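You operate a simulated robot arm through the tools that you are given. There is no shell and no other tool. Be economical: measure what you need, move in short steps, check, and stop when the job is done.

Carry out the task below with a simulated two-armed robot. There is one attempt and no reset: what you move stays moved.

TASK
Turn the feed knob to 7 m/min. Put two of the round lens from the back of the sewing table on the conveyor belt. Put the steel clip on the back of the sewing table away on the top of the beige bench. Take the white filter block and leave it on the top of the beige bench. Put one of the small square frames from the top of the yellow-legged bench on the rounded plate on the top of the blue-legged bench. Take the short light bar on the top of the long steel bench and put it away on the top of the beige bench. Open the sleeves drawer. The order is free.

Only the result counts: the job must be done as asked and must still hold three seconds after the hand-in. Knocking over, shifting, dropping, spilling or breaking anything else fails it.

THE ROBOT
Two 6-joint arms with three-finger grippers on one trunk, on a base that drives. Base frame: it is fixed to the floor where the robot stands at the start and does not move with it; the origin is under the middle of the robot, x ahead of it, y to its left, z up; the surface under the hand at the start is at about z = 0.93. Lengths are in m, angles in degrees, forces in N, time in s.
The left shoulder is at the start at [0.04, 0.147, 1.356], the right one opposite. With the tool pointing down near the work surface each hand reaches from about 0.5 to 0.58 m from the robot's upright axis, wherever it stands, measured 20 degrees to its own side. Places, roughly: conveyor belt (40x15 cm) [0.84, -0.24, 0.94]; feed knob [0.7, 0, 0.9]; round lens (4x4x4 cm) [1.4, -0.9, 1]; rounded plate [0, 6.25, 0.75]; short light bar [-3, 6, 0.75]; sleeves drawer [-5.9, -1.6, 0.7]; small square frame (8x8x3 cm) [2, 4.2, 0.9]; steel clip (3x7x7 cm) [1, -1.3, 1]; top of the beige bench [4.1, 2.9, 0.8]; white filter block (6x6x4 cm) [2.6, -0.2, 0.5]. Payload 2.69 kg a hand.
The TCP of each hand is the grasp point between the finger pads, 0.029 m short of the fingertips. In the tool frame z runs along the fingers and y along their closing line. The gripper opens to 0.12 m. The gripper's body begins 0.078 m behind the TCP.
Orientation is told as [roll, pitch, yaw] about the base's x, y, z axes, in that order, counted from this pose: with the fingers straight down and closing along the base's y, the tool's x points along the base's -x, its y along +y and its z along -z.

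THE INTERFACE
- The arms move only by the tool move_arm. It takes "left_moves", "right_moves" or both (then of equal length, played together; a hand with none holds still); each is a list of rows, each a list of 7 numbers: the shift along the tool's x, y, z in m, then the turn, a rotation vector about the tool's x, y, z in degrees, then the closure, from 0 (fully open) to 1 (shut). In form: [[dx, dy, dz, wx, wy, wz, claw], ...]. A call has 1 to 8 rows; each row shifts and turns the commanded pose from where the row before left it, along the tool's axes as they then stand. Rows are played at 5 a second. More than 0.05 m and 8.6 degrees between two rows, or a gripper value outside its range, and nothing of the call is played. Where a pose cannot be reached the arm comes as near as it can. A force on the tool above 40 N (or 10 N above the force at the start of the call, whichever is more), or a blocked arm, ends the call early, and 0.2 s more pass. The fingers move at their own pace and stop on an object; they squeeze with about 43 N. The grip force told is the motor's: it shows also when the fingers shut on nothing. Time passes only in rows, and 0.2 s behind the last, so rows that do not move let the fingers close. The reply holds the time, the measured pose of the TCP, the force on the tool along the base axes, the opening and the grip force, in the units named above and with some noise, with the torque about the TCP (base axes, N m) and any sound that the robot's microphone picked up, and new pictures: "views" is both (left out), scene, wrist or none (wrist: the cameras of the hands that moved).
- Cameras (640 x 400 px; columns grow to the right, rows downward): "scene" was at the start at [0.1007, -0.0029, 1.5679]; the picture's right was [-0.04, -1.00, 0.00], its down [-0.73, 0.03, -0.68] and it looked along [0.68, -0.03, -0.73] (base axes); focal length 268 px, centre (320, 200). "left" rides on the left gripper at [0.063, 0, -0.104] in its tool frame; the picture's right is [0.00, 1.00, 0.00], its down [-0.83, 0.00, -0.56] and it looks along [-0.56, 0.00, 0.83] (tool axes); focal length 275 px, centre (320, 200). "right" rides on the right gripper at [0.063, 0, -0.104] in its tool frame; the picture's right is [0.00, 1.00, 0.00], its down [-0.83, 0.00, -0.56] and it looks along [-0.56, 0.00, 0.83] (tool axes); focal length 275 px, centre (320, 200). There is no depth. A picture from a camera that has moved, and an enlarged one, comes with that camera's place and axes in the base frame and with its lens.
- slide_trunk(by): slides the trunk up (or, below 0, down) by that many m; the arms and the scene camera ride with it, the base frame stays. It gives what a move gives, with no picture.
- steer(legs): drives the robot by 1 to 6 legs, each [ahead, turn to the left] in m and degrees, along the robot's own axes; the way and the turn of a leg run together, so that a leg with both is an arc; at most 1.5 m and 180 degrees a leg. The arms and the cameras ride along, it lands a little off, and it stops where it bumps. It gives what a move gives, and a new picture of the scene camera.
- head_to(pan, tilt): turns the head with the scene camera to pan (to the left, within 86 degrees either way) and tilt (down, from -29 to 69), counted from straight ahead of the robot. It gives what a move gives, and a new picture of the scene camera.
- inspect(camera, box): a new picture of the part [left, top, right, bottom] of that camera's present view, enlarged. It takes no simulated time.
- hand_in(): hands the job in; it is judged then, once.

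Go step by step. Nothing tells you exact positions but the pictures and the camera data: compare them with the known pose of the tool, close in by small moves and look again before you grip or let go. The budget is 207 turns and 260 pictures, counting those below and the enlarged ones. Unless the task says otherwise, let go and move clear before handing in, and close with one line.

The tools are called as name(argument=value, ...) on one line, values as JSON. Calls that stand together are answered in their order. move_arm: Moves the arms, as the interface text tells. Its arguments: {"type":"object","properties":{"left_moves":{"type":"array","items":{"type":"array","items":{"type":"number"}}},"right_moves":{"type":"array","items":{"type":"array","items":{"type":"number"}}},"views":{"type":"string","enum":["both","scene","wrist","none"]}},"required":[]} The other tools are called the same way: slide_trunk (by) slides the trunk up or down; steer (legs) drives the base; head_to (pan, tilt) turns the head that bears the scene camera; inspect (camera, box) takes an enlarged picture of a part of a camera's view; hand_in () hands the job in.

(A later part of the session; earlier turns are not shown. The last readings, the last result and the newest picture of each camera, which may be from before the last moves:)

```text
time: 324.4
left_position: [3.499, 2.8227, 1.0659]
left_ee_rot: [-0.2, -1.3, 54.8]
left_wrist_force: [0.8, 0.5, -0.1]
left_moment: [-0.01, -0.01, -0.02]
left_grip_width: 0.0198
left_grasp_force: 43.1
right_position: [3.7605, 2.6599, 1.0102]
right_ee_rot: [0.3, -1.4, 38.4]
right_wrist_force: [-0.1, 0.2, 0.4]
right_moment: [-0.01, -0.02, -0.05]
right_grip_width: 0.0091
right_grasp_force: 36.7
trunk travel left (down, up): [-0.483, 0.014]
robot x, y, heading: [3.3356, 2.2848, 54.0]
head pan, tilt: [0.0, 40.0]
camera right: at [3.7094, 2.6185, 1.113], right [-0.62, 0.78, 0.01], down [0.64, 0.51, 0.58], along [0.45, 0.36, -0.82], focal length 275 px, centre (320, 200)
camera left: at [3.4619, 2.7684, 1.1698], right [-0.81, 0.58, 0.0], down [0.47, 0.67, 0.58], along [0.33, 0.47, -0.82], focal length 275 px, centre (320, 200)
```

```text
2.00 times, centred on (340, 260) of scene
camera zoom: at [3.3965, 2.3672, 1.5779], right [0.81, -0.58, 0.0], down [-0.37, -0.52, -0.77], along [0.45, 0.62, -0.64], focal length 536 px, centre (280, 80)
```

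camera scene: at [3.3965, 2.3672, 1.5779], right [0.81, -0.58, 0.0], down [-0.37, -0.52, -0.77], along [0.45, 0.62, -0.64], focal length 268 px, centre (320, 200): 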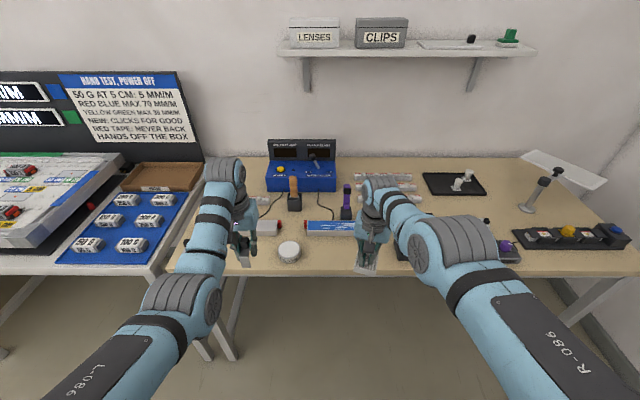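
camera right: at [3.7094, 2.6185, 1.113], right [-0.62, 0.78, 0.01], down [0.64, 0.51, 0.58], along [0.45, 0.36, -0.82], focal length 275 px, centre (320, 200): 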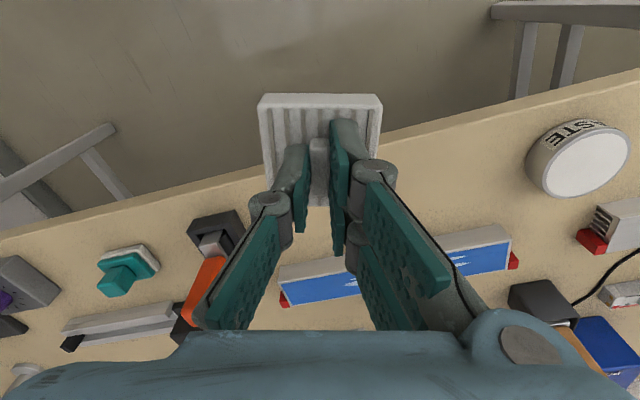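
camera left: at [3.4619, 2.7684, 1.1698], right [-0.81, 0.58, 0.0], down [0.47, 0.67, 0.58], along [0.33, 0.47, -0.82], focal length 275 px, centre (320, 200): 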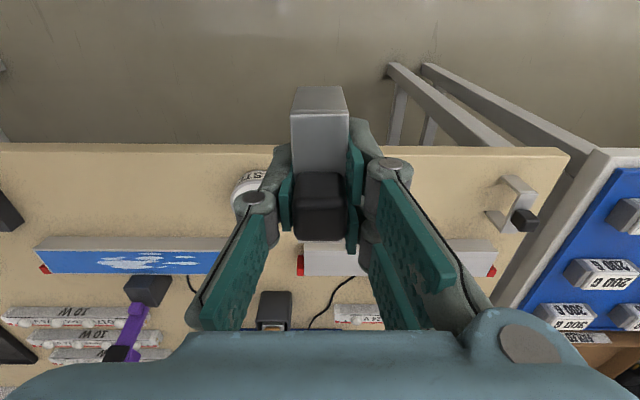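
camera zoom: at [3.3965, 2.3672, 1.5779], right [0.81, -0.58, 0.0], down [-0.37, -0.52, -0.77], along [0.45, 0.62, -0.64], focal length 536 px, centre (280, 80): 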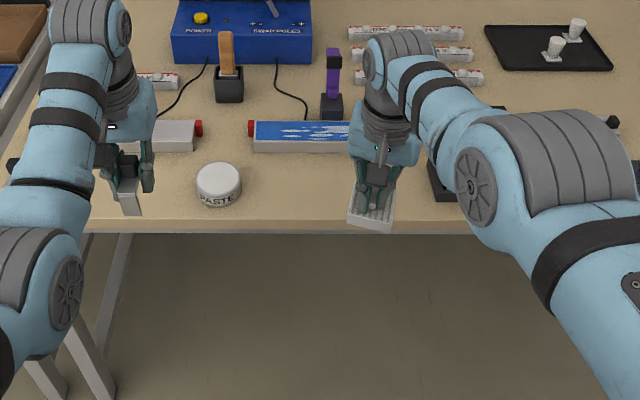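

There is a free strip on the bench front, both between paste tin and orange tool and left of the tin. I drive 0.19 m ahead, then lower the trunk a little and look.

steer(legs=[[0.19, 0]])

slide_trunk(by=-0.08)

move_arm(left_moves=[[0, 0.03, 0, 0, 0, 0, 0.85], [0, 0.03, 0, 0, 0, 0, 0.85], [0, 0.02, 0, 0, 0, 0, 0.85]], right_moves=[[0, 0, 0, 0, 0, -8, 1.0], [0, 0, 0, 0, 0, -8, 1.0], [0, -0.02, 0, 0, 0, 0, 1.0]], views="wrist")

```text
time: 325.9
left_position: [3.609, 2.9749, 1.0687]
left_ee_rot: [0.0, -1.6, 54.8]
left_wrist_force: [-1.2, -0.8, 0.0]
left_moment: [0.06, -0.03, 0.03]
left_grip_width: 0.02
left_grasp_force: 43.1
right_position: [3.8713, 2.8126, 1.0131]
right_ee_rot: [0.4, -1.6, 38.3]
right_wrist_force: [-0.8, 0.6, 0.8]
right_moment: [0.0, -0.02, 0.03]
right_grip_width: 0.0093
right_grasp_force: 36.7
trunk travel left (down, up): [-0.483, 0.014]
robot x, y, heading: [3.4466, 2.4384, 54.0]
head pan, tilt: [0.0, 40.0]
camera scene: at [3.5049, 2.5181, 1.5784], right [0.81, -0.58, 0.0], down [-0.37, -0.52, -0.77], along [0.45, 0.62, -0.64], focal length 268 px, centre (320, 200)
```

scene: 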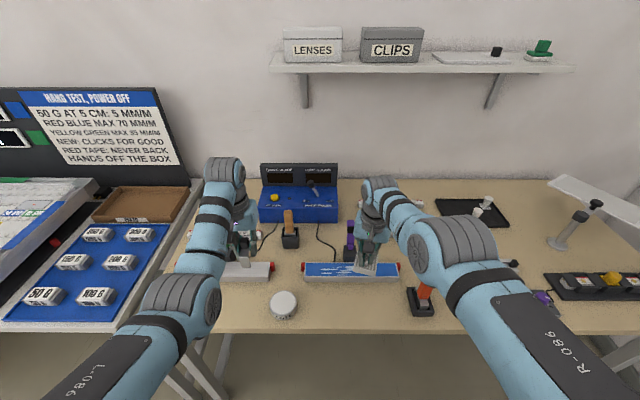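

```text
time: 327.1
left_position: [3.6111, 2.9784, 0.9859]
left_ee_rot: [-0.1, -1.4, 54.7]
left_wrist_force: [0.5, 0.8, 0.3]
left_moment: [-0.02, 0.01, -0.01]
left_grip_width: 0.02
left_grasp_force: 42.9
right_position: [3.8719, 2.8146, 0.9299]
right_ee_rot: [0.3, -1.5, 38.3]
right_wrist_force: [-1.2, -1.0, 1.9]
right_moment: [-0.03, -0.04, 0.01]
right_grip_width: 0.009
right_grasp_force: 36.7
trunk travel left (down, up): [-0.403, 0.094]
robot x, y, heading: [3.4458, 2.4369, 54.1]
head pan, tilt: [0.0, 40.0]
```

```text
time: 327.9
left_position: [3.5476, 3.0247, 0.9858]
left_ee_rot: [-0.1, -1.4, 54.7]
left_wrist_force: [-0.5, 1.6, -0.9]
left_moment: [-0.02, 0.01, 0.0]
left_grip_width: 0.0198
left_grasp_force: 42.8
right_position: [3.8911, 2.8054, 0.9292]
right_ee_rot: [-0.1, -1.4, 54.5]
right_wrist_force: [-0.7, 0.5, 3.1]
right_moment: [0.06, 0.01, 0.01]
right_grip_width: 0.0094
right_grasp_force: 36.6
trunk travel left (down, up): [-0.403, 0.094]
robot x, y, heading: [3.4444, 2.4377, 54.3]
head pan, tilt: [0.0, 40.0]
camera right: at [3.8521, 2.7522, 1.0327], right [-0.82, 0.58, 0.0], down [0.47, 0.67, 0.58], along [0.33, 0.47, -0.82], focal length 275 px, centre (320, 200)
camera left: at [3.5096, 2.9703, 1.0889], right [-0.81, 0.58, 0.0], down [0.47, 0.67, 0.58], along [0.33, 0.47, -0.82], focal length 275 px, centre (320, 200)
```

right: 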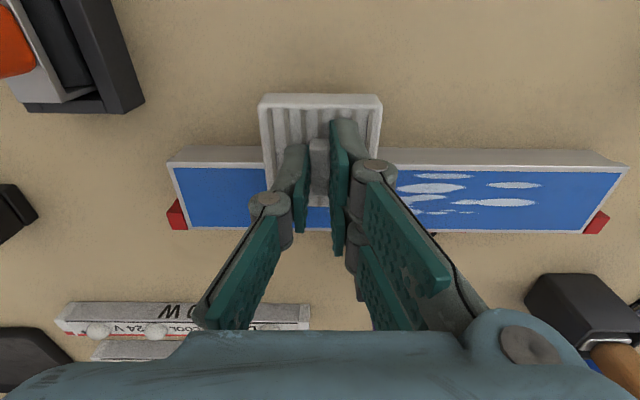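
left: 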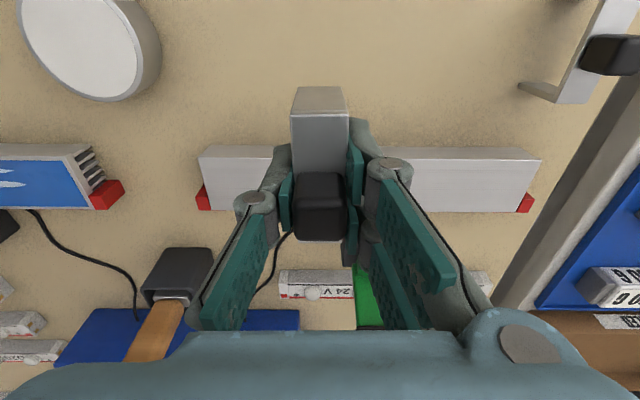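

The right hand feels 3 N; I raise it a little and pull both hands 2–3 cm back toward the bench edge.

move_arm(left_moves=[[0.015, 0, 0, 0, 0, 0, 0.85], [0, 0, 0, 0, 0, 0, 0.85], [0, 0, 0, 0, 0, 0, 0.85], [0, 0, 0, 0, 0, 0, 0.85]], right_moves=[[0, 0, -0.02, 0, 0, 0, 1.0], [0, 0, -0.01, 0, 0, 0, 1.0], [0.03, 0, 0, 0, 0, 0, 1.0], [0, 0, 0, 0, 0, 0, 1.0]], views="wrist")

```text
time: 328.9
left_position: [3.5387, 3.0108, 0.9852]
left_ee_rot: [-0.1, -1.3, 54.7]
left_wrist_force: [0.5, -0.3, -0.1]
left_moment: [0.0, -0.01, 0.0]
left_grip_width: 0.0195
left_grasp_force: 43.2
right_position: [3.8902, 2.8119, 0.9521]
right_ee_rot: [-0.1, -1.4, 54.3]
right_wrist_force: [-0.8, -0.7, -1.7]
right_moment: [0.0, 0.0, -0.02]
right_grip_width: 0.0091
right_grasp_force: 36.6
right hand out of reach, approached as far as the arm can: row 1, 3
trunk travel left (down, up): [-0.403, 0.094]
robot x, y, heading: [3.4476, 2.435, 54.3]
head pan, tilt: [0.0, 40.0]
camera right: at [3.8516, 2.7587, 1.0563], right [-0.82, 0.58, 0.0], down [0.47, 0.67, 0.58], along [0.33, 0.47, -0.82], focal length 275 px, centre (320, 200)
camera left: at [3.5009, 2.9572, 1.0891], right [-0.81, 0.58, 0.0], down [0.47, 0.67, 0.58], along [0.33, 0.47, -0.82], focal length 275 px, centre (320, 200)
```

right: 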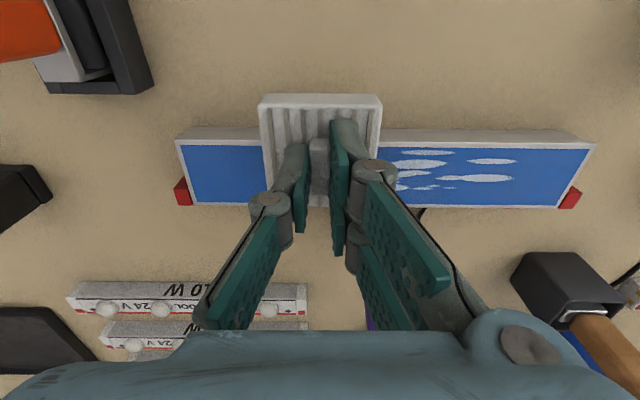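
left: 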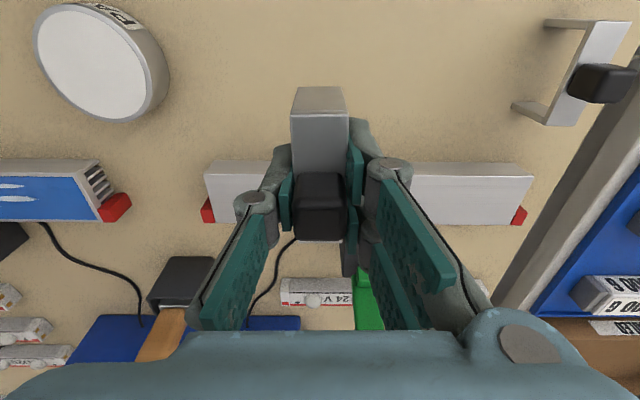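

steer(legs=[[-0.04, 0]])

move_arm(left_moves=[[-0.02, 0, 0.02, 0, 0, 0, 0.85], [-0.015, 0, 0.03, 0, 0, 0, 0.85], [0, 0, 0.03, 0, 0, 0, 0.85]], right_moves=[[0, 0, 0.02, 0, 0, 0, 1.0], [0, 0, 0.02, 0, 0, 0, 1.0], [0, 0, 0, 0, 0, 0, 1.0]], views="wrist")

```text
time: 329.8
left_position: [3.5188, 2.9833, 0.9811]
left_ee_rot: [-0.1, -0.9, 54.9]
left_wrist_force: [-0.4, 0.4, -0.9]
left_moment: [-0.07, 0.06, 0.02]
left_grip_width: 0.0198
left_grasp_force: 43.5
right_position: [3.8695, 2.7853, 0.9479]
right_ee_rot: [-0.1, -0.9, 54.4]
right_wrist_force: [0.9, 1.4, -0.6]
right_moment: [-0.1, 0.05, 0.0]
right_grip_width: 0.0089
right_grasp_force: 36.3
trunk travel left (down, up): [-0.403, 0.094]
robot x, y, heading: [3.4235, 2.4034, 54.5]
head pan, tilt: [0.0, 40.0]
camera scene: at [3.4911, 2.4992, 1.4967], right [0.81, -0.58, 0.0], down [-0.38, -0.53, -0.76], along [0.44, 0.62, -0.65], focal length 268 px, centre (320, 200)
```

scene: 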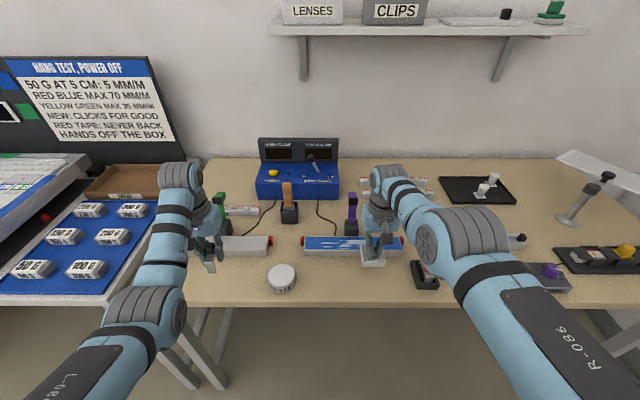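

```text
time: 330.6
left_position: [3.5374, 3.0086, 0.9069]
left_ee_rot: [0.1, -1.3, 54.9]
left_wrist_force: [1.2, -0.3, -1.3]
left_moment: [0.01, 0.03, 0.03]
left_grip_width: 0.0198
left_grasp_force: 43.3
right_position: [3.8674, 2.7685, 0.9133]
right_ee_rot: [-0.1, -1.2, 54.4]
right_wrist_force: [-0.2, 0.2, -0.2]
right_moment: [0.01, 0.01, -0.02]
right_grip_width: 0.0092
right_grasp_force: 36.7
right hand out of reach, approached as far as the arm can: row 2
trunk travel left (down, up): [-0.403, 0.094]
robot x, y, heading: [3.4217, 2.4055, 54.2]
head pan, tilt: [0.0, 40.0]
camera right: at [3.8284, 2.7157, 1.0172], right [-0.82, 0.58, 0.0], down [0.47, 0.67, 0.57], along [0.33, 0.47, -0.82], focal length 275 px, centre (320, 200)
camera left: at [3.4984, 2.9543, 1.0105], right [-0.81, 0.58, 0.0], down [0.47, 0.67, 0.58], along [0.34, 0.47, -0.82], focal length 275 px, centre (320, 200)
```

right: 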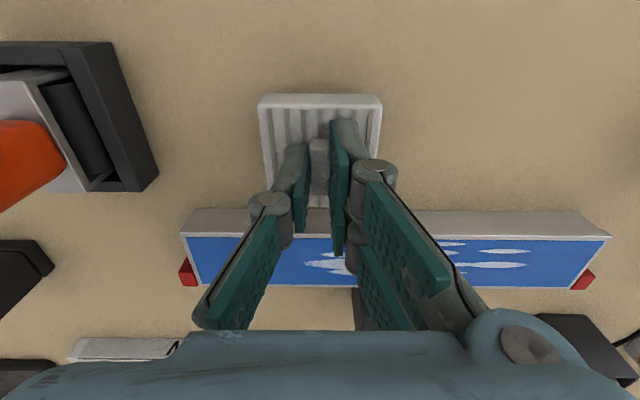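
left: 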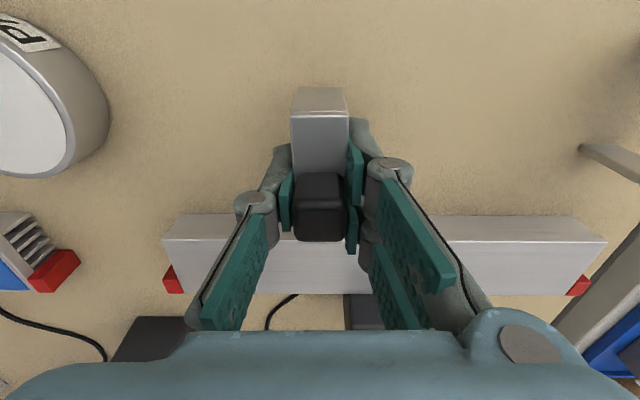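

move_arm(left_moves=[[-0.005, 0, 0.025, 0, 0, 0, 0.85], [-0.005, 0, 0.02, 0, 0, 0, 0.85], [0, 0, 0.005, 0, 0, 0, 0.85], [0, 0, 0, 0, 0, 0, 0.85]], right_moves=[[-0.008, 0, 0.015, 0, 0, 0, 1.0], [-0.007, 0, 0.012, 0, 0, 0, 1.0], [0, 0, 0.005, 0, 0, 0, 1.0], [0, 0, 0, 0, 0, 0, 1.0]], views="wrist")

```text
time: 331.2
left_position: [3.5315, 2.9971, 0.878]
left_ee_rot: [0.3, -2.5, 54.8]
left_wrist_force: [-6.1, -6.9, 18.7]
left_moment: [-0.41, 0.59, 0.09]
left_grip_width: 0.0207
left_grasp_force: 42.7
left hand out of reach, approached as far as the arm can: row 1, 2
right_position: [3.8661, 2.7617, 0.9006]
right_ee_rot: [0.0, -2.3, 54.3]
right_wrist_force: [2.2, -3.5, 10.3]
right_moment: [-0.34, 0.15, 0.07]
right_grip_width: 0.0093
right_grasp_force: 37.0
right hand out of reach, approached as far as the arm can: row 1, 2
trunk travel left (down, up): [-0.403, 0.094]
robot x, y, heading: [3.4254, 2.4048, 54.6]
head pan, tilt: [0.0, 40.0]
stopped in row 3 (left hand): the force on the tool passed its limit at 46 N (the readings are from after the stop); the commanded pose is now the measured one
camera right: at [3.827, 2.7082, 1.0022], right [-0.82, 0.58, 0.0], down [0.47, 0.66, 0.59], along [0.34, 0.48, -0.81], focal length 275 px, centre (320, 200)
camera left: at [3.4926, 2.9401, 0.9804], right [-0.81, 0.58, 0.0], down [0.47, 0.66, 0.59], along [0.34, 0.48, -0.81], focal length 275 px, centre (320, 200)
```

right: 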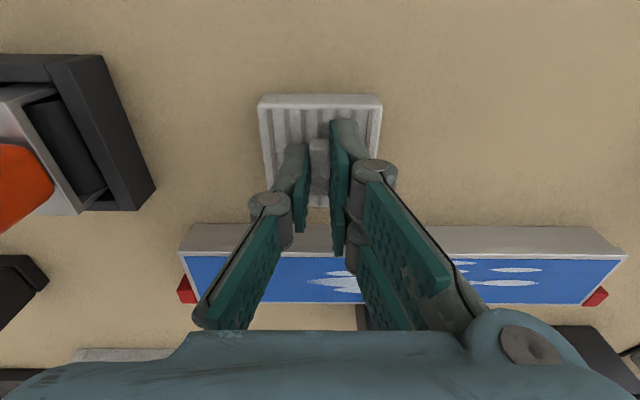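
left: 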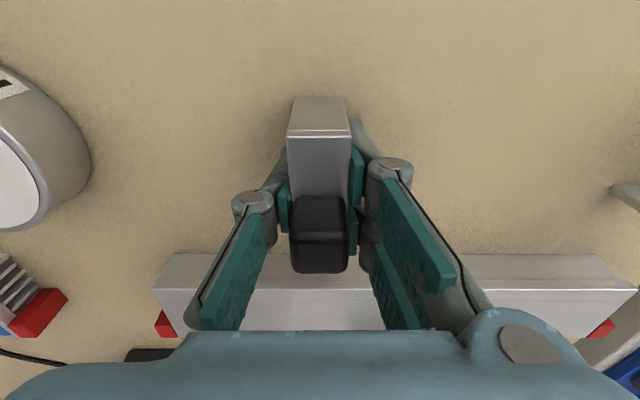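

Both objects touch the bench (its top is at about 0.83). I relieve slightly and open both grippers.

move_arm(left_moves=[[0, 0, -0.003, 0, 0, 0, 0.85], [0, 0, 0, 0, 0, 0, 0.7], [0, 0, 0, 0, 0, 0, 0.5], [0, 0, 0, 0, 0, 0, 0.5]], right_moves=[[0, 0, -0.001, 0, 0, 0, 1.0], [0, 0, 0, 0, 0, 0, 0.9], [0, 0, 0, 0, 0, 0, 0.75], [0, 0, 0, 0, 0, 0, 0.75]], views="wrist")

```text
time: 332.2
left_position: [3.5323, 2.9985, 0.8777]
left_ee_rot: [0.1, -2.2, 54.6]
left_wrist_force: [0.4, 0.3, 0.0]
left_moment: [-0.01, 0.01, -0.02]
left_grip_width: 0.06
left_grasp_force: 0.1
right_position: [3.868, 2.7645, 0.8987]
right_ee_rot: [0.0, -2.0, 54.4]
right_wrist_force: [-0.2, -2.8, 13.3]
right_moment: [-0.13, 0.02, 0.0]
right_grip_width: 0.0317
right_grasp_force: 0.1
trunk travel left (down, up): [-0.403, 0.094]
robot x, y, heading: [3.423, 2.4051, 54.6]
head pan, tilt: [0.0, 40.0]
camera right: at [3.8281, 2.7112, 1.0011], right [-0.82, 0.58, 0.0], down [0.47, 0.66, 0.59], along [0.34, 0.48, -0.81], focal length 275 px, centre (320, 200)
camera left: at [3.4937, 2.943, 0.9803], right [-0.81, 0.58, 0.0], down [0.47, 0.66, 0.59], along [0.34, 0.48, -0.81], focal length 275 px, centre (320, 200)
```

right: 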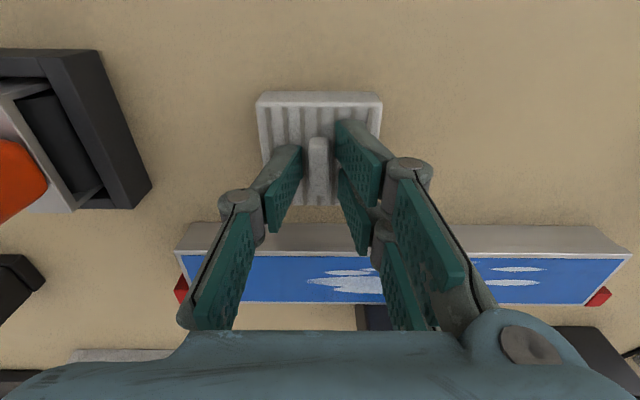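
left: 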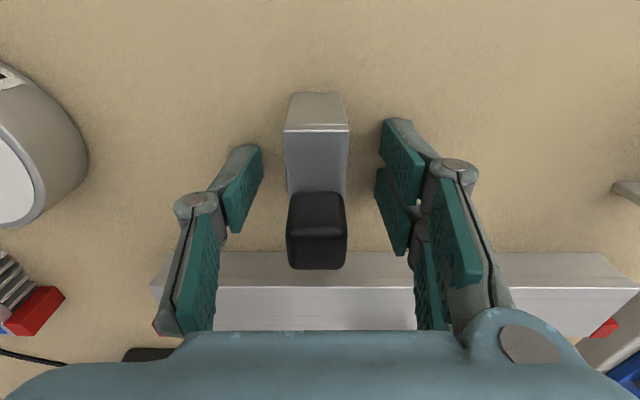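

move_arm(left_moves=[[0, 0, -0.03, 0, 0, 0, 0.5], [0, 0, -0.04, 0, 0, 0, 0.5], [0, 0, -0.04, 0, 0, 0, 0.5]], right_moves=[[0, 0, -0.03, 0, 0, 0, 0.75], [0, 0, -0.04, 0, 0, 0, 0.75], [0, 0, -0.03, 0, 0, 0, 0.75]], views="both")

```text
time: 333.1
left_position: [3.5316, 2.9971, 0.9873]
left_ee_rot: [0.1, -2.2, 54.8]
left_wrist_force: [-0.1, 1.0, 0.4]
left_moment: [0.03, 0.01, -0.01]
left_grip_width: 0.0603
left_grasp_force: 0.1
right_position: [3.8771, 2.7821, 0.9938]
right_ee_rot: [0.0, -1.8, 54.3]
right_wrist_force: [-0.2, -0.5, -0.1]
right_moment: [-0.01, 0.01, 0.0]
right_grip_width: 0.03
right_grasp_force: 0.1
right hand out of reach, approached as far as the arm can: row 1, 2, 3
trunk travel left (down, up): [-0.403, 0.094]
robot x, y, heading: [3.4249, 2.4017, 54.2]
head pan, tilt: [0.0, 40.0]
camera scene: at [3.4847, 2.4896, 1.4977], right [0.81, -0.58, 0.0], down [-0.37, -0.52, -0.77], along [0.45, 0.62, -0.64], focal length 268 px, centre (320, 200)
camera right: at [3.8388, 2.7278, 1.0959], right [-0.82, 0.58, 0.0], down [0.47, 0.66, 0.58], along [0.34, 0.47, -0.81], focal length 275 px, centre (320, 200)
camera left: at [3.4931, 2.9416, 1.0901], right [-0.81, 0.58, 0.0], down [0.47, 0.66, 0.59], along [0.34, 0.48, -0.81], focal length 275 px, centre (320, 200)
```

scene: 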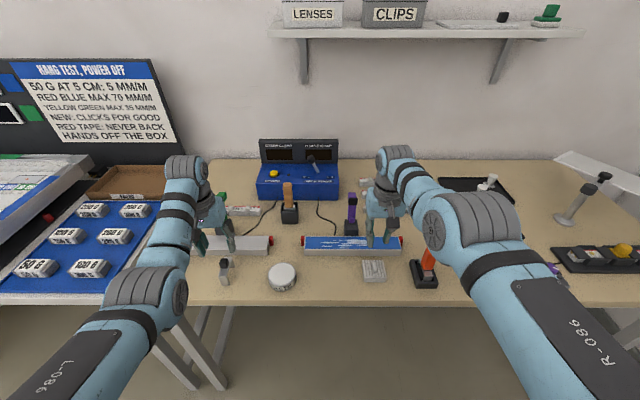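
right: 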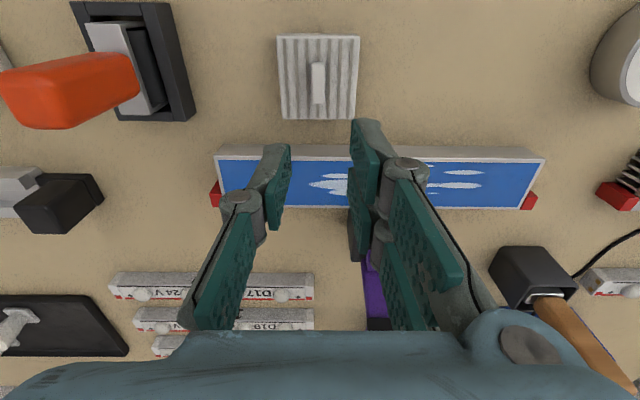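
left: 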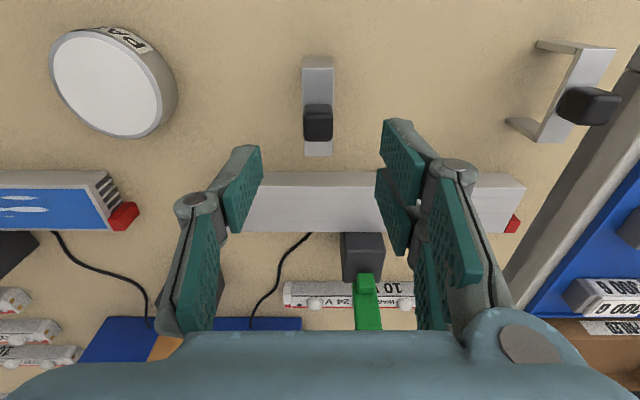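

Clip and filter block stand on the beige bench. I raise the trunk, back off and drive along to the yellow-legged bench for a frame.

slide_trunk(by=0.08)

steer(legs=[[-0.35, 0], [0, 90], [1.2, 0], [1.15, 0], [0, -89.5]])

head_to(pan=0, tilt=35)

```text
time: 334.2
left_position: [3.5316, 2.9983, 1.0681]
left_ee_rot: [0.2, -2.2, 54.8]
left_wrist_force: [0.6, 0.0, -0.1]
left_moment: [0.0, 0.0, 0.0]
left_grip_width: 0.0601
left_grasp_force: 0.1
right_position: [3.8774, 2.7829, 1.0723]
right_ee_rot: [0.0, -1.8, 54.5]
right_wrist_force: [-0.1, -0.2, 0.0]
right_moment: [0.02, 0.0, 0.0]
right_grip_width: 0.0303
right_grasp_force: 0.1
trunk travel left (down, up): [-0.483, 0.014]
robot x, y, heading: [3.4242, 2.4045, 54.3]
head pan, tilt: [0.0, 40.0]
```

```text
time: 355.3
left_position: [1.3767, 4.1043, 1.0678]
left_ee_rot: [0.1, -2.1, 56.4]
left_wrist_force: [-0.1, 0.3, -0.3]
left_moment: [0.0, 0.01, 0.0]
left_grip_width: 0.06
left_grasp_force: 0.1
right_position: [1.7303, 3.8988, 1.0723]
right_ee_rot: [-0.1, -1.7, 56.1]
right_wrist_force: [-0.9, 0.3, 0.0]
right_moment: [0.0, 0.0, -0.02]
right_grip_width: 0.0299
right_grasp_force: 0.2
trunk travel left (down, up): [-0.483, 0.014]
robot x, y, heading: [1.2869, 3.5054, 56.0]
head pan, tilt: [0.0, 40.0]
camera scene: at [1.345, 3.5955, 1.5779], right [0.83, -0.56, 0.0], down [-0.36, -0.53, -0.77], along [0.43, 0.63, -0.64], focal length 268 px, centre (320, 200)
```

scene: 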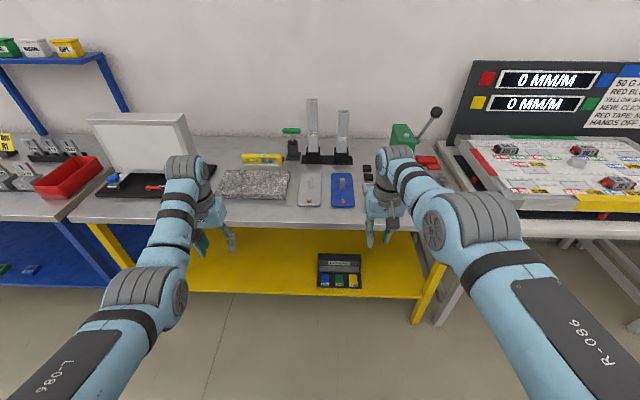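

```text
time: 356.0
left_position: [1.3781, 4.1033, 1.0671]
left_ee_rot: [0.2, -2.2, 56.3]
left_wrist_force: [-0.2, -0.1, -1.1]
left_moment: [0.01, 0.01, -0.03]
left_grip_width: 0.0602
left_grasp_force: 0.0
right_position: [1.7295, 3.8975, 1.0718]
right_ee_rot: [0.0, -1.6, 56.1]
right_wrist_force: [0.0, 0.0, -0.5]
right_moment: [0.02, 0.01, 0.06]
right_grip_width: 0.03
right_grasp_force: 0.0
trunk travel left (down, up): [-0.483, 0.014]
robot x, y, heading: [1.289, 3.5091, 56.1]
head pan, tilt: [0.0, 35.0]
camera scene: at [1.347, 3.5979, 1.5854], right [0.83, -0.56, 0.0], down [-0.32, -0.48, -0.82], along [0.46, 0.68, -0.57], focal length 268 px, centre (320, 200)
```

scene: 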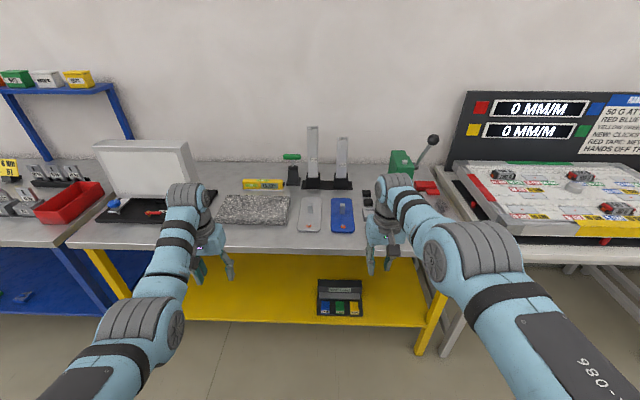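

inspect(camera="scene", box=[280, 140, 460, 250])

inspect(camera="right", box=[0, 0, 640, 400])

```text
3.56 times, centred on (370, 195) of scene
camera zoom: at [1.347, 3.5979, 1.5854], right [0.83, -0.56, 0.0], down [-0.32, -0.48, -0.82], along [0.46, 0.68, -0.57], focal length 954 px, centre (142, 218)
```

zoom: 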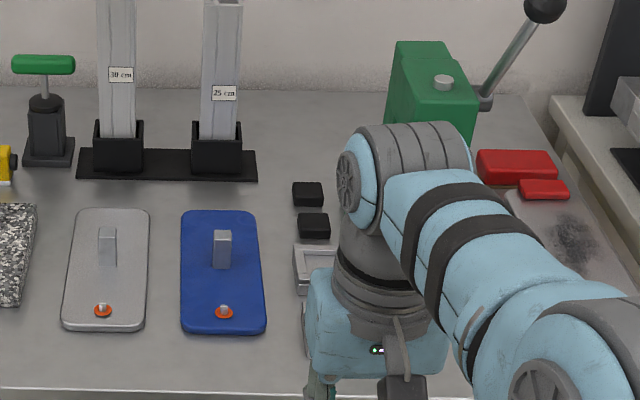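

```text
1.00 times, centred on (320, 200) of right (not enlarged: the box is as wide or as high as the picture)
camera zoom: at [1.6923, 3.8433, 1.1756], right [-0.83, 0.55, 0.0], down [0.45, 0.68, 0.58], along [0.32, 0.48, -0.81], focal length 275 px, centre (320, 200)
```

zoom: 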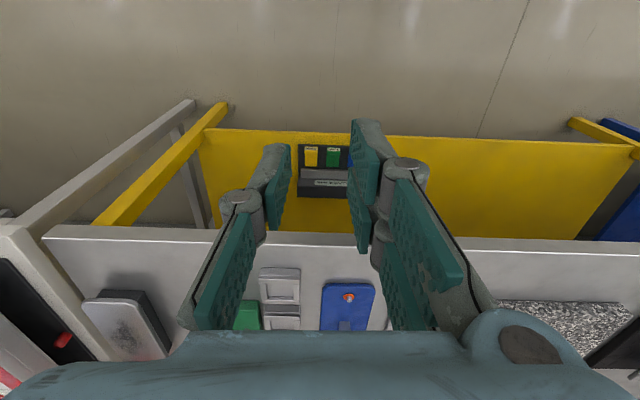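

The frames lie near (1.945,4.11) and (2.01,4.20). I drive 0.32 m ahead to bring the right hand over the front one.

steer(legs=[[0.32, 0]])

move_arm(right_moves=[[0, 0, 0, 0, 0, 0, 0.1]], views="wrist")

```text
time: 358.1
left_position: [1.5549, 4.3697, 1.0678]
left_ee_rot: [0.1, -2.2, 56.5]
left_wrist_force: [0.4, -0.5, -0.3]
left_moment: [0.03, -0.04, 0.01]
left_grip_width: 0.0599
left_grasp_force: 0.2
right_position: [1.9082, 4.1629, 1.0741]
right_ee_rot: [-0.1, -1.8, 56.2]
right_wrist_force: [-0.1, 0.5, 0.3]
right_moment: [0.02, 0.01, 0.01]
right_grip_width: 0.0303
right_grasp_force: 0.1
trunk travel left (down, up): [-0.483, 0.014]
robot x, y, heading: [1.4629, 3.7754, 56.1]
head pan, tilt: [0.0, 35.0]
camera scene: at [1.5244, 3.8612, 1.5858], right [0.83, -0.56, 0.0], down [-0.32, -0.47, -0.82], along [0.46, 0.68, -0.57], focal length 268 px, centre (320, 200)
```

scene: 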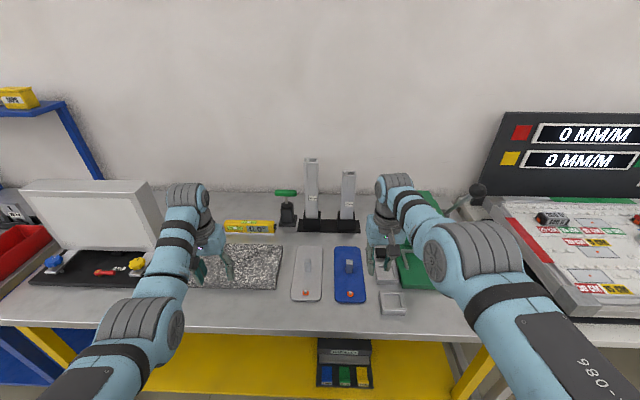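

```text
time: 358.5
left_position: [1.558, 4.3721, 1.0676]
left_ee_rot: [0.1, -2.2, 56.6]
left_wrist_force: [0.7, -0.1, 0.3]
left_moment: [0.04, 0.0, -0.02]
left_grip_width: 0.0599
left_grasp_force: 0.2
right_position: [1.9108, 4.1659, 1.0718]
right_ee_rot: [0.0, -1.7, 56.1]
right_wrist_force: [-0.6, -0.1, 0.1]
right_moment: [0.02, -0.02, 0.0]
right_grip_width: 0.0974
right_grasp_force: 0.1
trunk travel left (down, up): [-0.483, 0.014]
robot x, y, heading: [1.4649, 3.7751, 56.2]
head pan, tilt: [0.0, 35.0]
camera right: at [1.8722, 4.1114, 1.1751], right [-0.83, 0.55, 0.0], down [0.45, 0.68, 0.58], along [0.32, 0.48, -0.82], focal length 275 px, centre (320, 200)
```

right: 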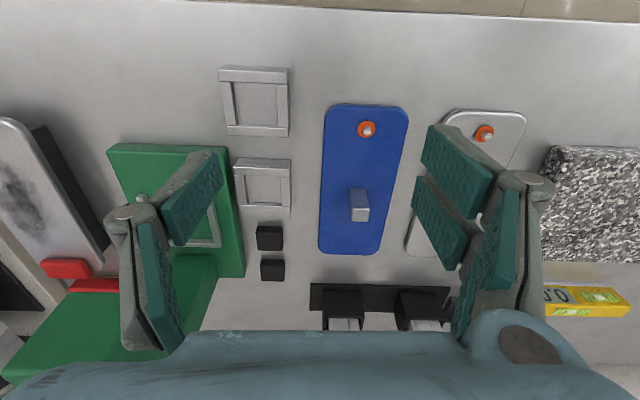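

The front frame is at about (1.983,4.145), top z≈0.855. I drive 0.07 m on, lower the trunk by 0.1 and look.

steer(legs=[[0.07, 0]])

slide_trunk(by=-0.1)

move_arm(right_moves=[[0.01, -0.025, 0, 0, 0, 0, 0], [0.01, -0.025, 0, 0, 0, 0, 0], [0, 0, 0, 0, 0, 0, 0]], views="wrist")

```text
time: 360.1
left_position: [1.5903, 4.4216, 1.0625]
left_ee_rot: [0.2, -1.0, 56.5]
left_wrist_force: [0.1, 0.4, -0.3]
left_moment: [-0.07, 0.05, 0.02]
left_grip_width: 0.0598
left_grasp_force: 0.0
right_position: [1.9646, 4.2563, 1.1011]
right_ee_rot: [0.7, -8.0, 55.9]
right_wrist_force: [0.8, 2.1, -0.6]
right_moment: [-0.07, 0.06, -0.03]
right_grip_width: 0.108
right_grasp_force: 0.1
trunk travel left (down, up): [-0.483, 0.014]
robot x, y, heading: [1.5067, 3.8345, 56.1]
head pan, tilt: [0.0, 35.0]
stopped in leg 1: the robot was blocked; the commanded pose is now the measured one
camera scene: at [1.5743, 3.9332, 1.5845], right [0.83, -0.56, 0.0], down [-0.32, -0.48, -0.81], along [0.45, 0.68, -0.58], focal length 268 px, centre (320, 200)
```

scene: 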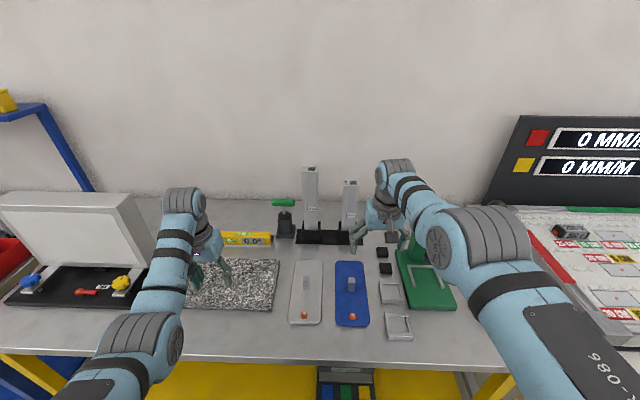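

```text
time: 361.4
left_position: [1.5855, 4.4148, 0.9655]
left_ee_rot: [0.1, -1.4, 56.4]
left_wrist_force: [0.5, -0.9, -0.2]
left_moment: [-0.03, 0.03, 0.0]
left_grip_width: 0.0601
left_grasp_force: 0.0
right_position: [1.9599, 4.252, 1.0042]
right_ee_rot: [0.8, -8.3, 56.0]
right_wrist_force: [0.8, -0.7, 0.2]
right_moment: [0.01, 0.07, 0.01]
right_grip_width: 0.1079
right_grasp_force: 0.0
trunk travel left (down, up): [-0.383, 0.114]
robot x, y, heading: [1.5098, 3.833, 56.1]
head pan, tilt: [0.0, 35.0]
```

```text
time: 362.2
left_position: [1.5851, 4.4149, 0.9661]
left_ee_rot: [0.1, -1.5, 56.5]
left_wrist_force: [1.1, -0.3, 0.0]
left_moment: [0.01, 0.01, -0.03]
left_grip_width: 0.06
left_grasp_force: 0.1
right_position: [2.0003, 4.2257, 0.9995]
right_ee_rot: [0.6, -7.8, 56.0]
right_wrist_force: [-0.1, -0.9, 0.1]
right_moment: [0.0, 0.01, -0.01]
right_grip_width: 0.1199
right_grasp_force: 0.1
right hand out of reach, approached as far as the arm can: row 1, 2
trunk travel left (down, up): [-0.383, 0.114]
robot x, y, heading: [1.5039, 3.8324, 56.2]
head pan, tilt: [0.0, 35.0]
camera right: at [1.9577, 4.1612, 1.0953], right [-0.83, 0.55, 0.01], down [0.42, 0.62, 0.66], along [0.36, 0.56, -0.75], focal length 275 px, centre (320, 200)
```

right: 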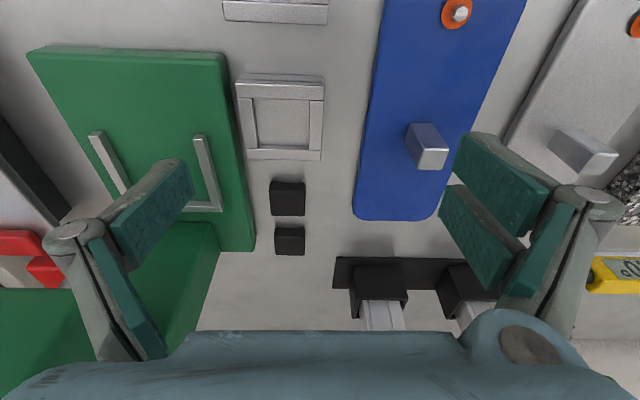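

The robot was blocked and the right hand got tilted: something touched the right arm. I look at it.

head_to(pan=-20, tilt=30)

inspect(camera="scene", box=[160, 100, 420, 280])

```text
time: 363.0
left_position: [1.5835, 4.4142, 0.9668]
left_ee_rot: [0.0, -1.5, 56.5]
left_wrist_force: [-0.4, 0.3, 0.3]
left_moment: [0.0, -0.01, -0.01]
left_grip_width: 0.06
left_grasp_force: 0.0
right_position: [2.0005, 4.2256, 1.0005]
right_ee_rot: [0.6, -8.0, 56.0]
right_wrist_force: [-0.8, 0.9, 0.4]
right_moment: [0.05, -0.03, -0.01]
right_grip_width: 0.1199
right_grasp_force: 0.2
trunk travel left (down, up): [-0.383, 0.114]
robot x, y, heading: [1.509, 3.8319, 56.4]
head pan, tilt: [-20.0, 30.0]
camera scene: at [1.5901, 3.9038, 1.4927], right [0.59, -0.81, 0.0], down [-0.4, -0.3, -0.87], along [0.7, 0.51, -0.5], focal length 268 px, centre (320, 200)
```

scene: 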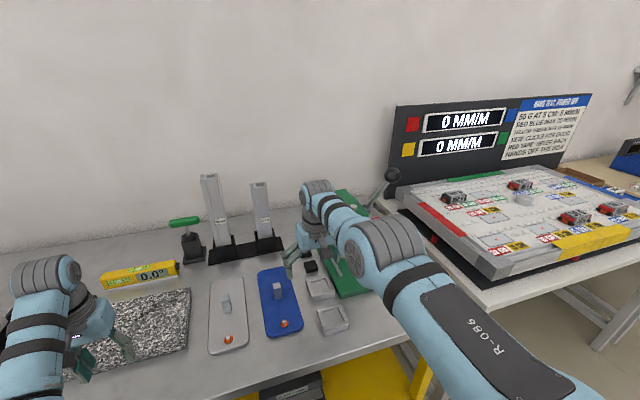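

```text
2.22 times, centred on (290, 190) of scene
camera zoom: at [1.5901, 3.9038, 1.4927], right [0.59, -0.81, 0.0], down [-0.4, -0.3, -0.87], along [0.7, 0.51, -0.5], focal length 596 px, centre (387, 222)
```

zoom: 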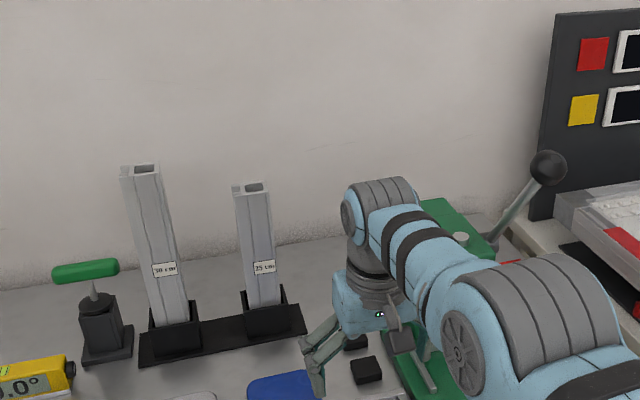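

The base touched the bench's lower shelf; nothing on the bench seems moved. I back 3 cm, straighten the right hand and bring it over the front frame.

steer(legs=[[-0.03, 0]])

move_arm(right_moves=[[0.025, -0.01, 0, 0, 3.5, 0, 0], [0.025, -0.01, 0, 0, 3.5, 0, 0], [0.01, -0.01, 0, 0, 0, 0, 0], [0, 0, 0, 0, 0, 0, 0]], views="wrist")

```text
time: 363.8
left_position: [1.5715, 4.3946, 0.963]
left_ee_rot: [0.1, -1.1, 56.4]
left_wrist_force: [0.2, 0.9, 0.2]
left_moment: [-0.1, 0.02, -0.03]
left_grip_width: 0.0599
left_grasp_force: 0.1
right_position: [1.9876, 4.2047, 0.9972]
right_ee_rot: [0.6, -7.4, 55.9]
right_wrist_force: [0.5, 0.6, -0.2]
right_moment: [-0.1, 0.04, 0.0]
right_grip_width: 0.1201
right_grasp_force: 0.0
trunk travel left (down, up): [-0.383, 0.114]
robot x, y, heading: [1.4865, 3.8108, 55.9]
head pan, tilt: [-20.0, 30.0]
camera scene: at [1.5787, 3.8865, 1.4919], right [0.59, -0.81, 0.0], down [-0.41, -0.3, -0.86], along [0.7, 0.51, -0.51], focal length 268 px, centre (320, 200)
```

scene: 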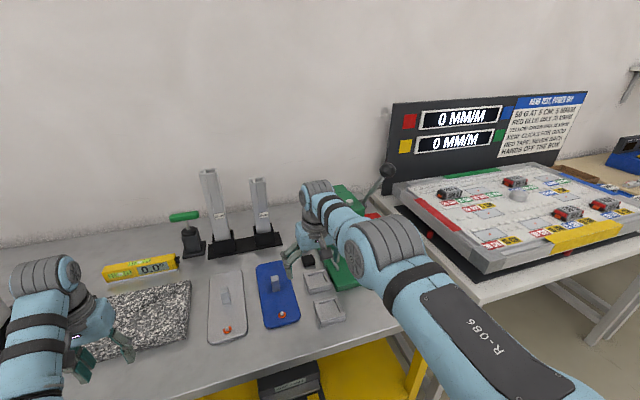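

```text
time: 364.8
left_position: [1.5675, 4.3899, 0.9667]
left_ee_rot: [0.1, -1.5, 56.5]
left_wrist_force: [0.0, 0.7, 0.3]
left_moment: [0.05, 0.0, 0.01]
left_grip_width: 0.06
left_grasp_force: 0.1
right_position: [1.9933, 4.1599, 0.9923]
right_ee_rot: [0.6, -0.8, 56.2]
right_wrist_force: [-0.2, 0.1, 0.0]
right_moment: [0.03, -0.02, 0.04]
right_grip_width: 0.1202
right_grasp_force: 0.0
right hand out of reach, approached as far as the arm can: row 1, 2, 3
trunk travel left (down, up): [-0.383, 0.114]
robot x, y, heading: [1.4883, 3.8082, 56.2]
head pan, tilt: [-20.0, 30.0]
camera right: at [1.9571, 4.1065, 1.0956], right [-0.83, 0.55, 0.01], down [0.46, 0.68, 0.57], along [0.31, 0.48, -0.82], focal length 275 px, centre (320, 200)
```

right: 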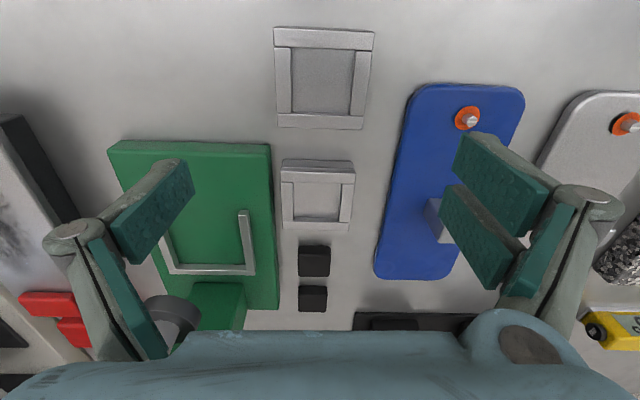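

Frame is 2 cm nearer than the hand. I shift, set the opening to about 0.105 and descend partly.

move_arm(right_moves=[[0.019, 0.002, 0, 0, 0, 2.5, 0.12], [0, 0, 0.04, 0, 0, 0, 0.12], [0, 0, 0.04, 0, 0, 0, 0.12], [0, 0, 0, 0, 0, 0, 0.12]], views="wrist")

```text
time: 365.8
left_position: [1.5688, 4.3892, 0.9668]
left_ee_rot: [0.1, -1.6, 56.5]
left_wrist_force: [0.4, -0.2, -0.5]
left_moment: [-0.01, 0.01, 0.05]
left_grip_width: 0.0598
left_grasp_force: 0.1
right_position: [1.9835, 4.1544, 0.9116]
right_ee_rot: [0.6, -0.9, 53.7]
right_wrist_force: [-0.2, -0.5, -0.1]
right_moment: [-0.01, 0.01, -0.01]
right_grip_width: 0.1058
right_grasp_force: 0.0
right hand out of reach, approached as far as the arm can: row 1, 2, 3
trunk travel left (down, up): [-0.383, 0.114]
robot x, y, heading: [1.4868, 3.8074, 56.2]
head pan, tilt: [-20.0, 30.0]
camera right: at [1.9459, 4.1008, 1.0158], right [-0.81, 0.59, 0.01], down [0.49, 0.66, 0.57], along [0.33, 0.46, -0.82], focal length 275 px, centre (320, 200)
```

right: 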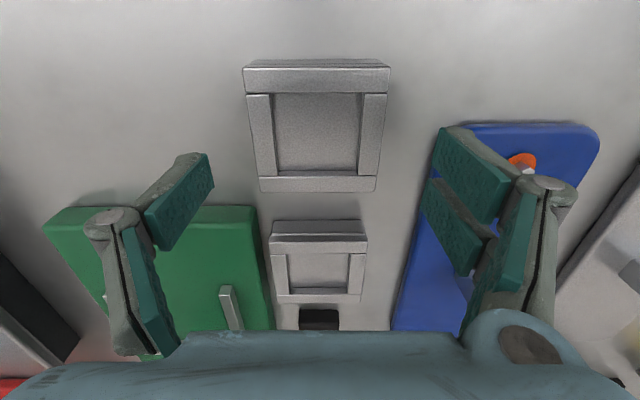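

move_arm(right_moves=[[0.006, -0.002, 0.015, 0, 0, 0, 0.12], [0, 0, 0.02, 0, 0, 0, 0.12], [0, 0, 0.008, 0, 0, 0, 0.12], [0, 0, 0, 0, 0, 0, 0.12]], views="wrist")

```text
time: 366.8
left_position: [1.5686, 4.3891, 0.9677]
left_ee_rot: [0.1, -1.6, 56.5]
left_wrist_force: [0.1, -0.2, 0.3]
left_moment: [-0.01, -0.02, -0.01]
left_grip_width: 0.0601
left_grasp_force: 0.0
right_position: [1.9797, 4.1433, 0.8697]
right_ee_rot: [0.6, -0.8, 53.5]
right_wrist_force: [0.2, -0.3, -0.1]
right_moment: [0.03, 0.01, 0.0]
right_grip_width: 0.1054
right_grasp_force: 0.1
right hand out of reach, approached as far as the arm can: row 3
trunk travel left (down, up): [-0.383, 0.114]
robot x, y, heading: [1.4885, 3.8104, 56.1]
head pan, tilt: [-20.0, 30.0]
camera right: at [1.9413, 4.0913, 0.974], right [-0.81, 0.59, 0.01], down [0.49, 0.66, 0.57], along [0.33, 0.46, -0.82], focal length 275 px, centre (320, 200)
```

right: 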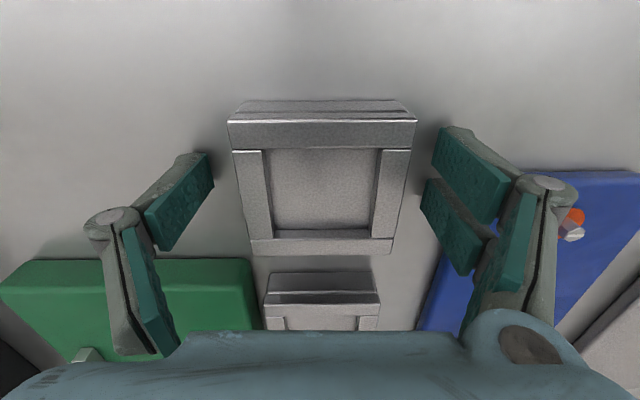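

move_arm(right_moves=[[0, 0, 0.003, 0, 0, 0, 0.3], [0, 0, 0, 0, 0, 0, 0.5], [0, 0, 0, 0, 0, 0, 0.5], [0, 0, 0, 0, 0, 0, 0.5]], views="wrist")

```text
time: 367.5
left_position: [1.5684, 4.3859, 0.9691]
left_ee_rot: [0.2, -1.7, 56.4]
left_wrist_force: [0.4, -1.0, 0.2]
left_moment: [-0.03, 0.03, -0.03]
left_grip_width: 0.0599
left_grasp_force: 0.1
right_position: [1.9853, 4.1412, 0.8757]
right_ee_rot: [0.1, -2.0, 53.3]
right_wrist_force: [7.5, -6.0, 35.7]
right_moment: [-0.15, 1.14, 0.38]
right_grip_width: 0.0694
right_grasp_force: 42.0
trunk travel left (down, up): [-0.383, 0.114]
robot x, y, heading: [1.4894, 3.808, 55.9]
head pan, tilt: [-20.0, 30.0]
stopped in row 3 (right hand): the force on the tool passed its limit at 43 N (the readings are from after the stop); the commanded pose is now the measured one
camera right: at [1.945, 4.087, 0.9786], right [-0.8, 0.59, 0.0], down [0.48, 0.65, 0.59], along [0.35, 0.47, -0.81], focal length 275 px, centre (320, 200)
```

right: 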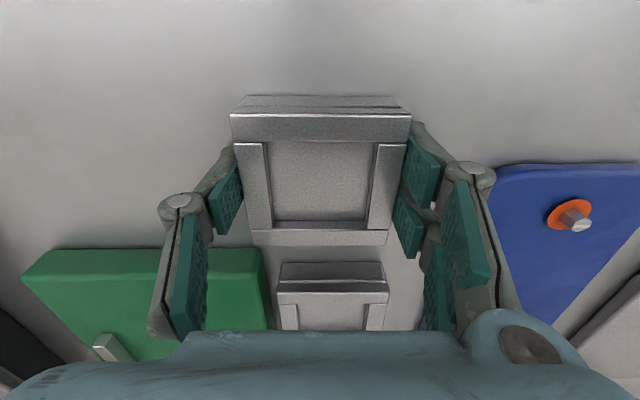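

Fingers hold the frame (width 0.069) but press on the bench. I lift straight up.

move_arm(right_moves=[[0, 0, -0.006, 0, 0, 0, 0.5], [0, 0, 0, 0, 0, 0, 0.5], [0, 0, -0.02, 0, 0, 0, 0.5], [0, 0, -0.03, 0, 0, 0, 0.5], [0, 0, -0.03, 0, 0, 0, 0.5]], views="wrist")

```text
time: 368.7
left_position: [1.5701, 4.3893, 0.9672]
left_ee_rot: [0.0, -1.6, 56.3]
left_wrist_force: [0.0, -0.1, -0.5]
left_moment: [-0.02, 0.01, 0.0]
left_grip_width: 0.0601
left_grasp_force: 0.0
right_position: [1.9944, 4.1561, 0.9532]
right_ee_rot: [0.2, -1.2, 53.3]
right_wrist_force: [-0.5, 0.7, -1.1]
right_moment: [0.04, -0.01, 0.01]
right_grip_width: 0.0696
right_grasp_force: 42.8
right hand out of reach, approached as far as the arm can: row 3, 4, 5
trunk travel left (down, up): [-0.383, 0.114]
robot x, y, heading: [1.4899, 3.8086, 55.8]
head pan, tilt: [-20.0, 30.0]
camera right: at [1.9554, 4.1034, 1.056], right [-0.81, 0.59, 0.0], down [0.49, 0.66, 0.57], along [0.34, 0.46, -0.82], focal length 275 px, centre (320, 200)
```

right: 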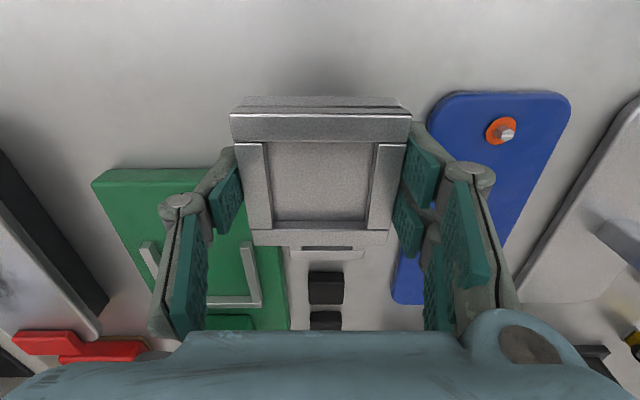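

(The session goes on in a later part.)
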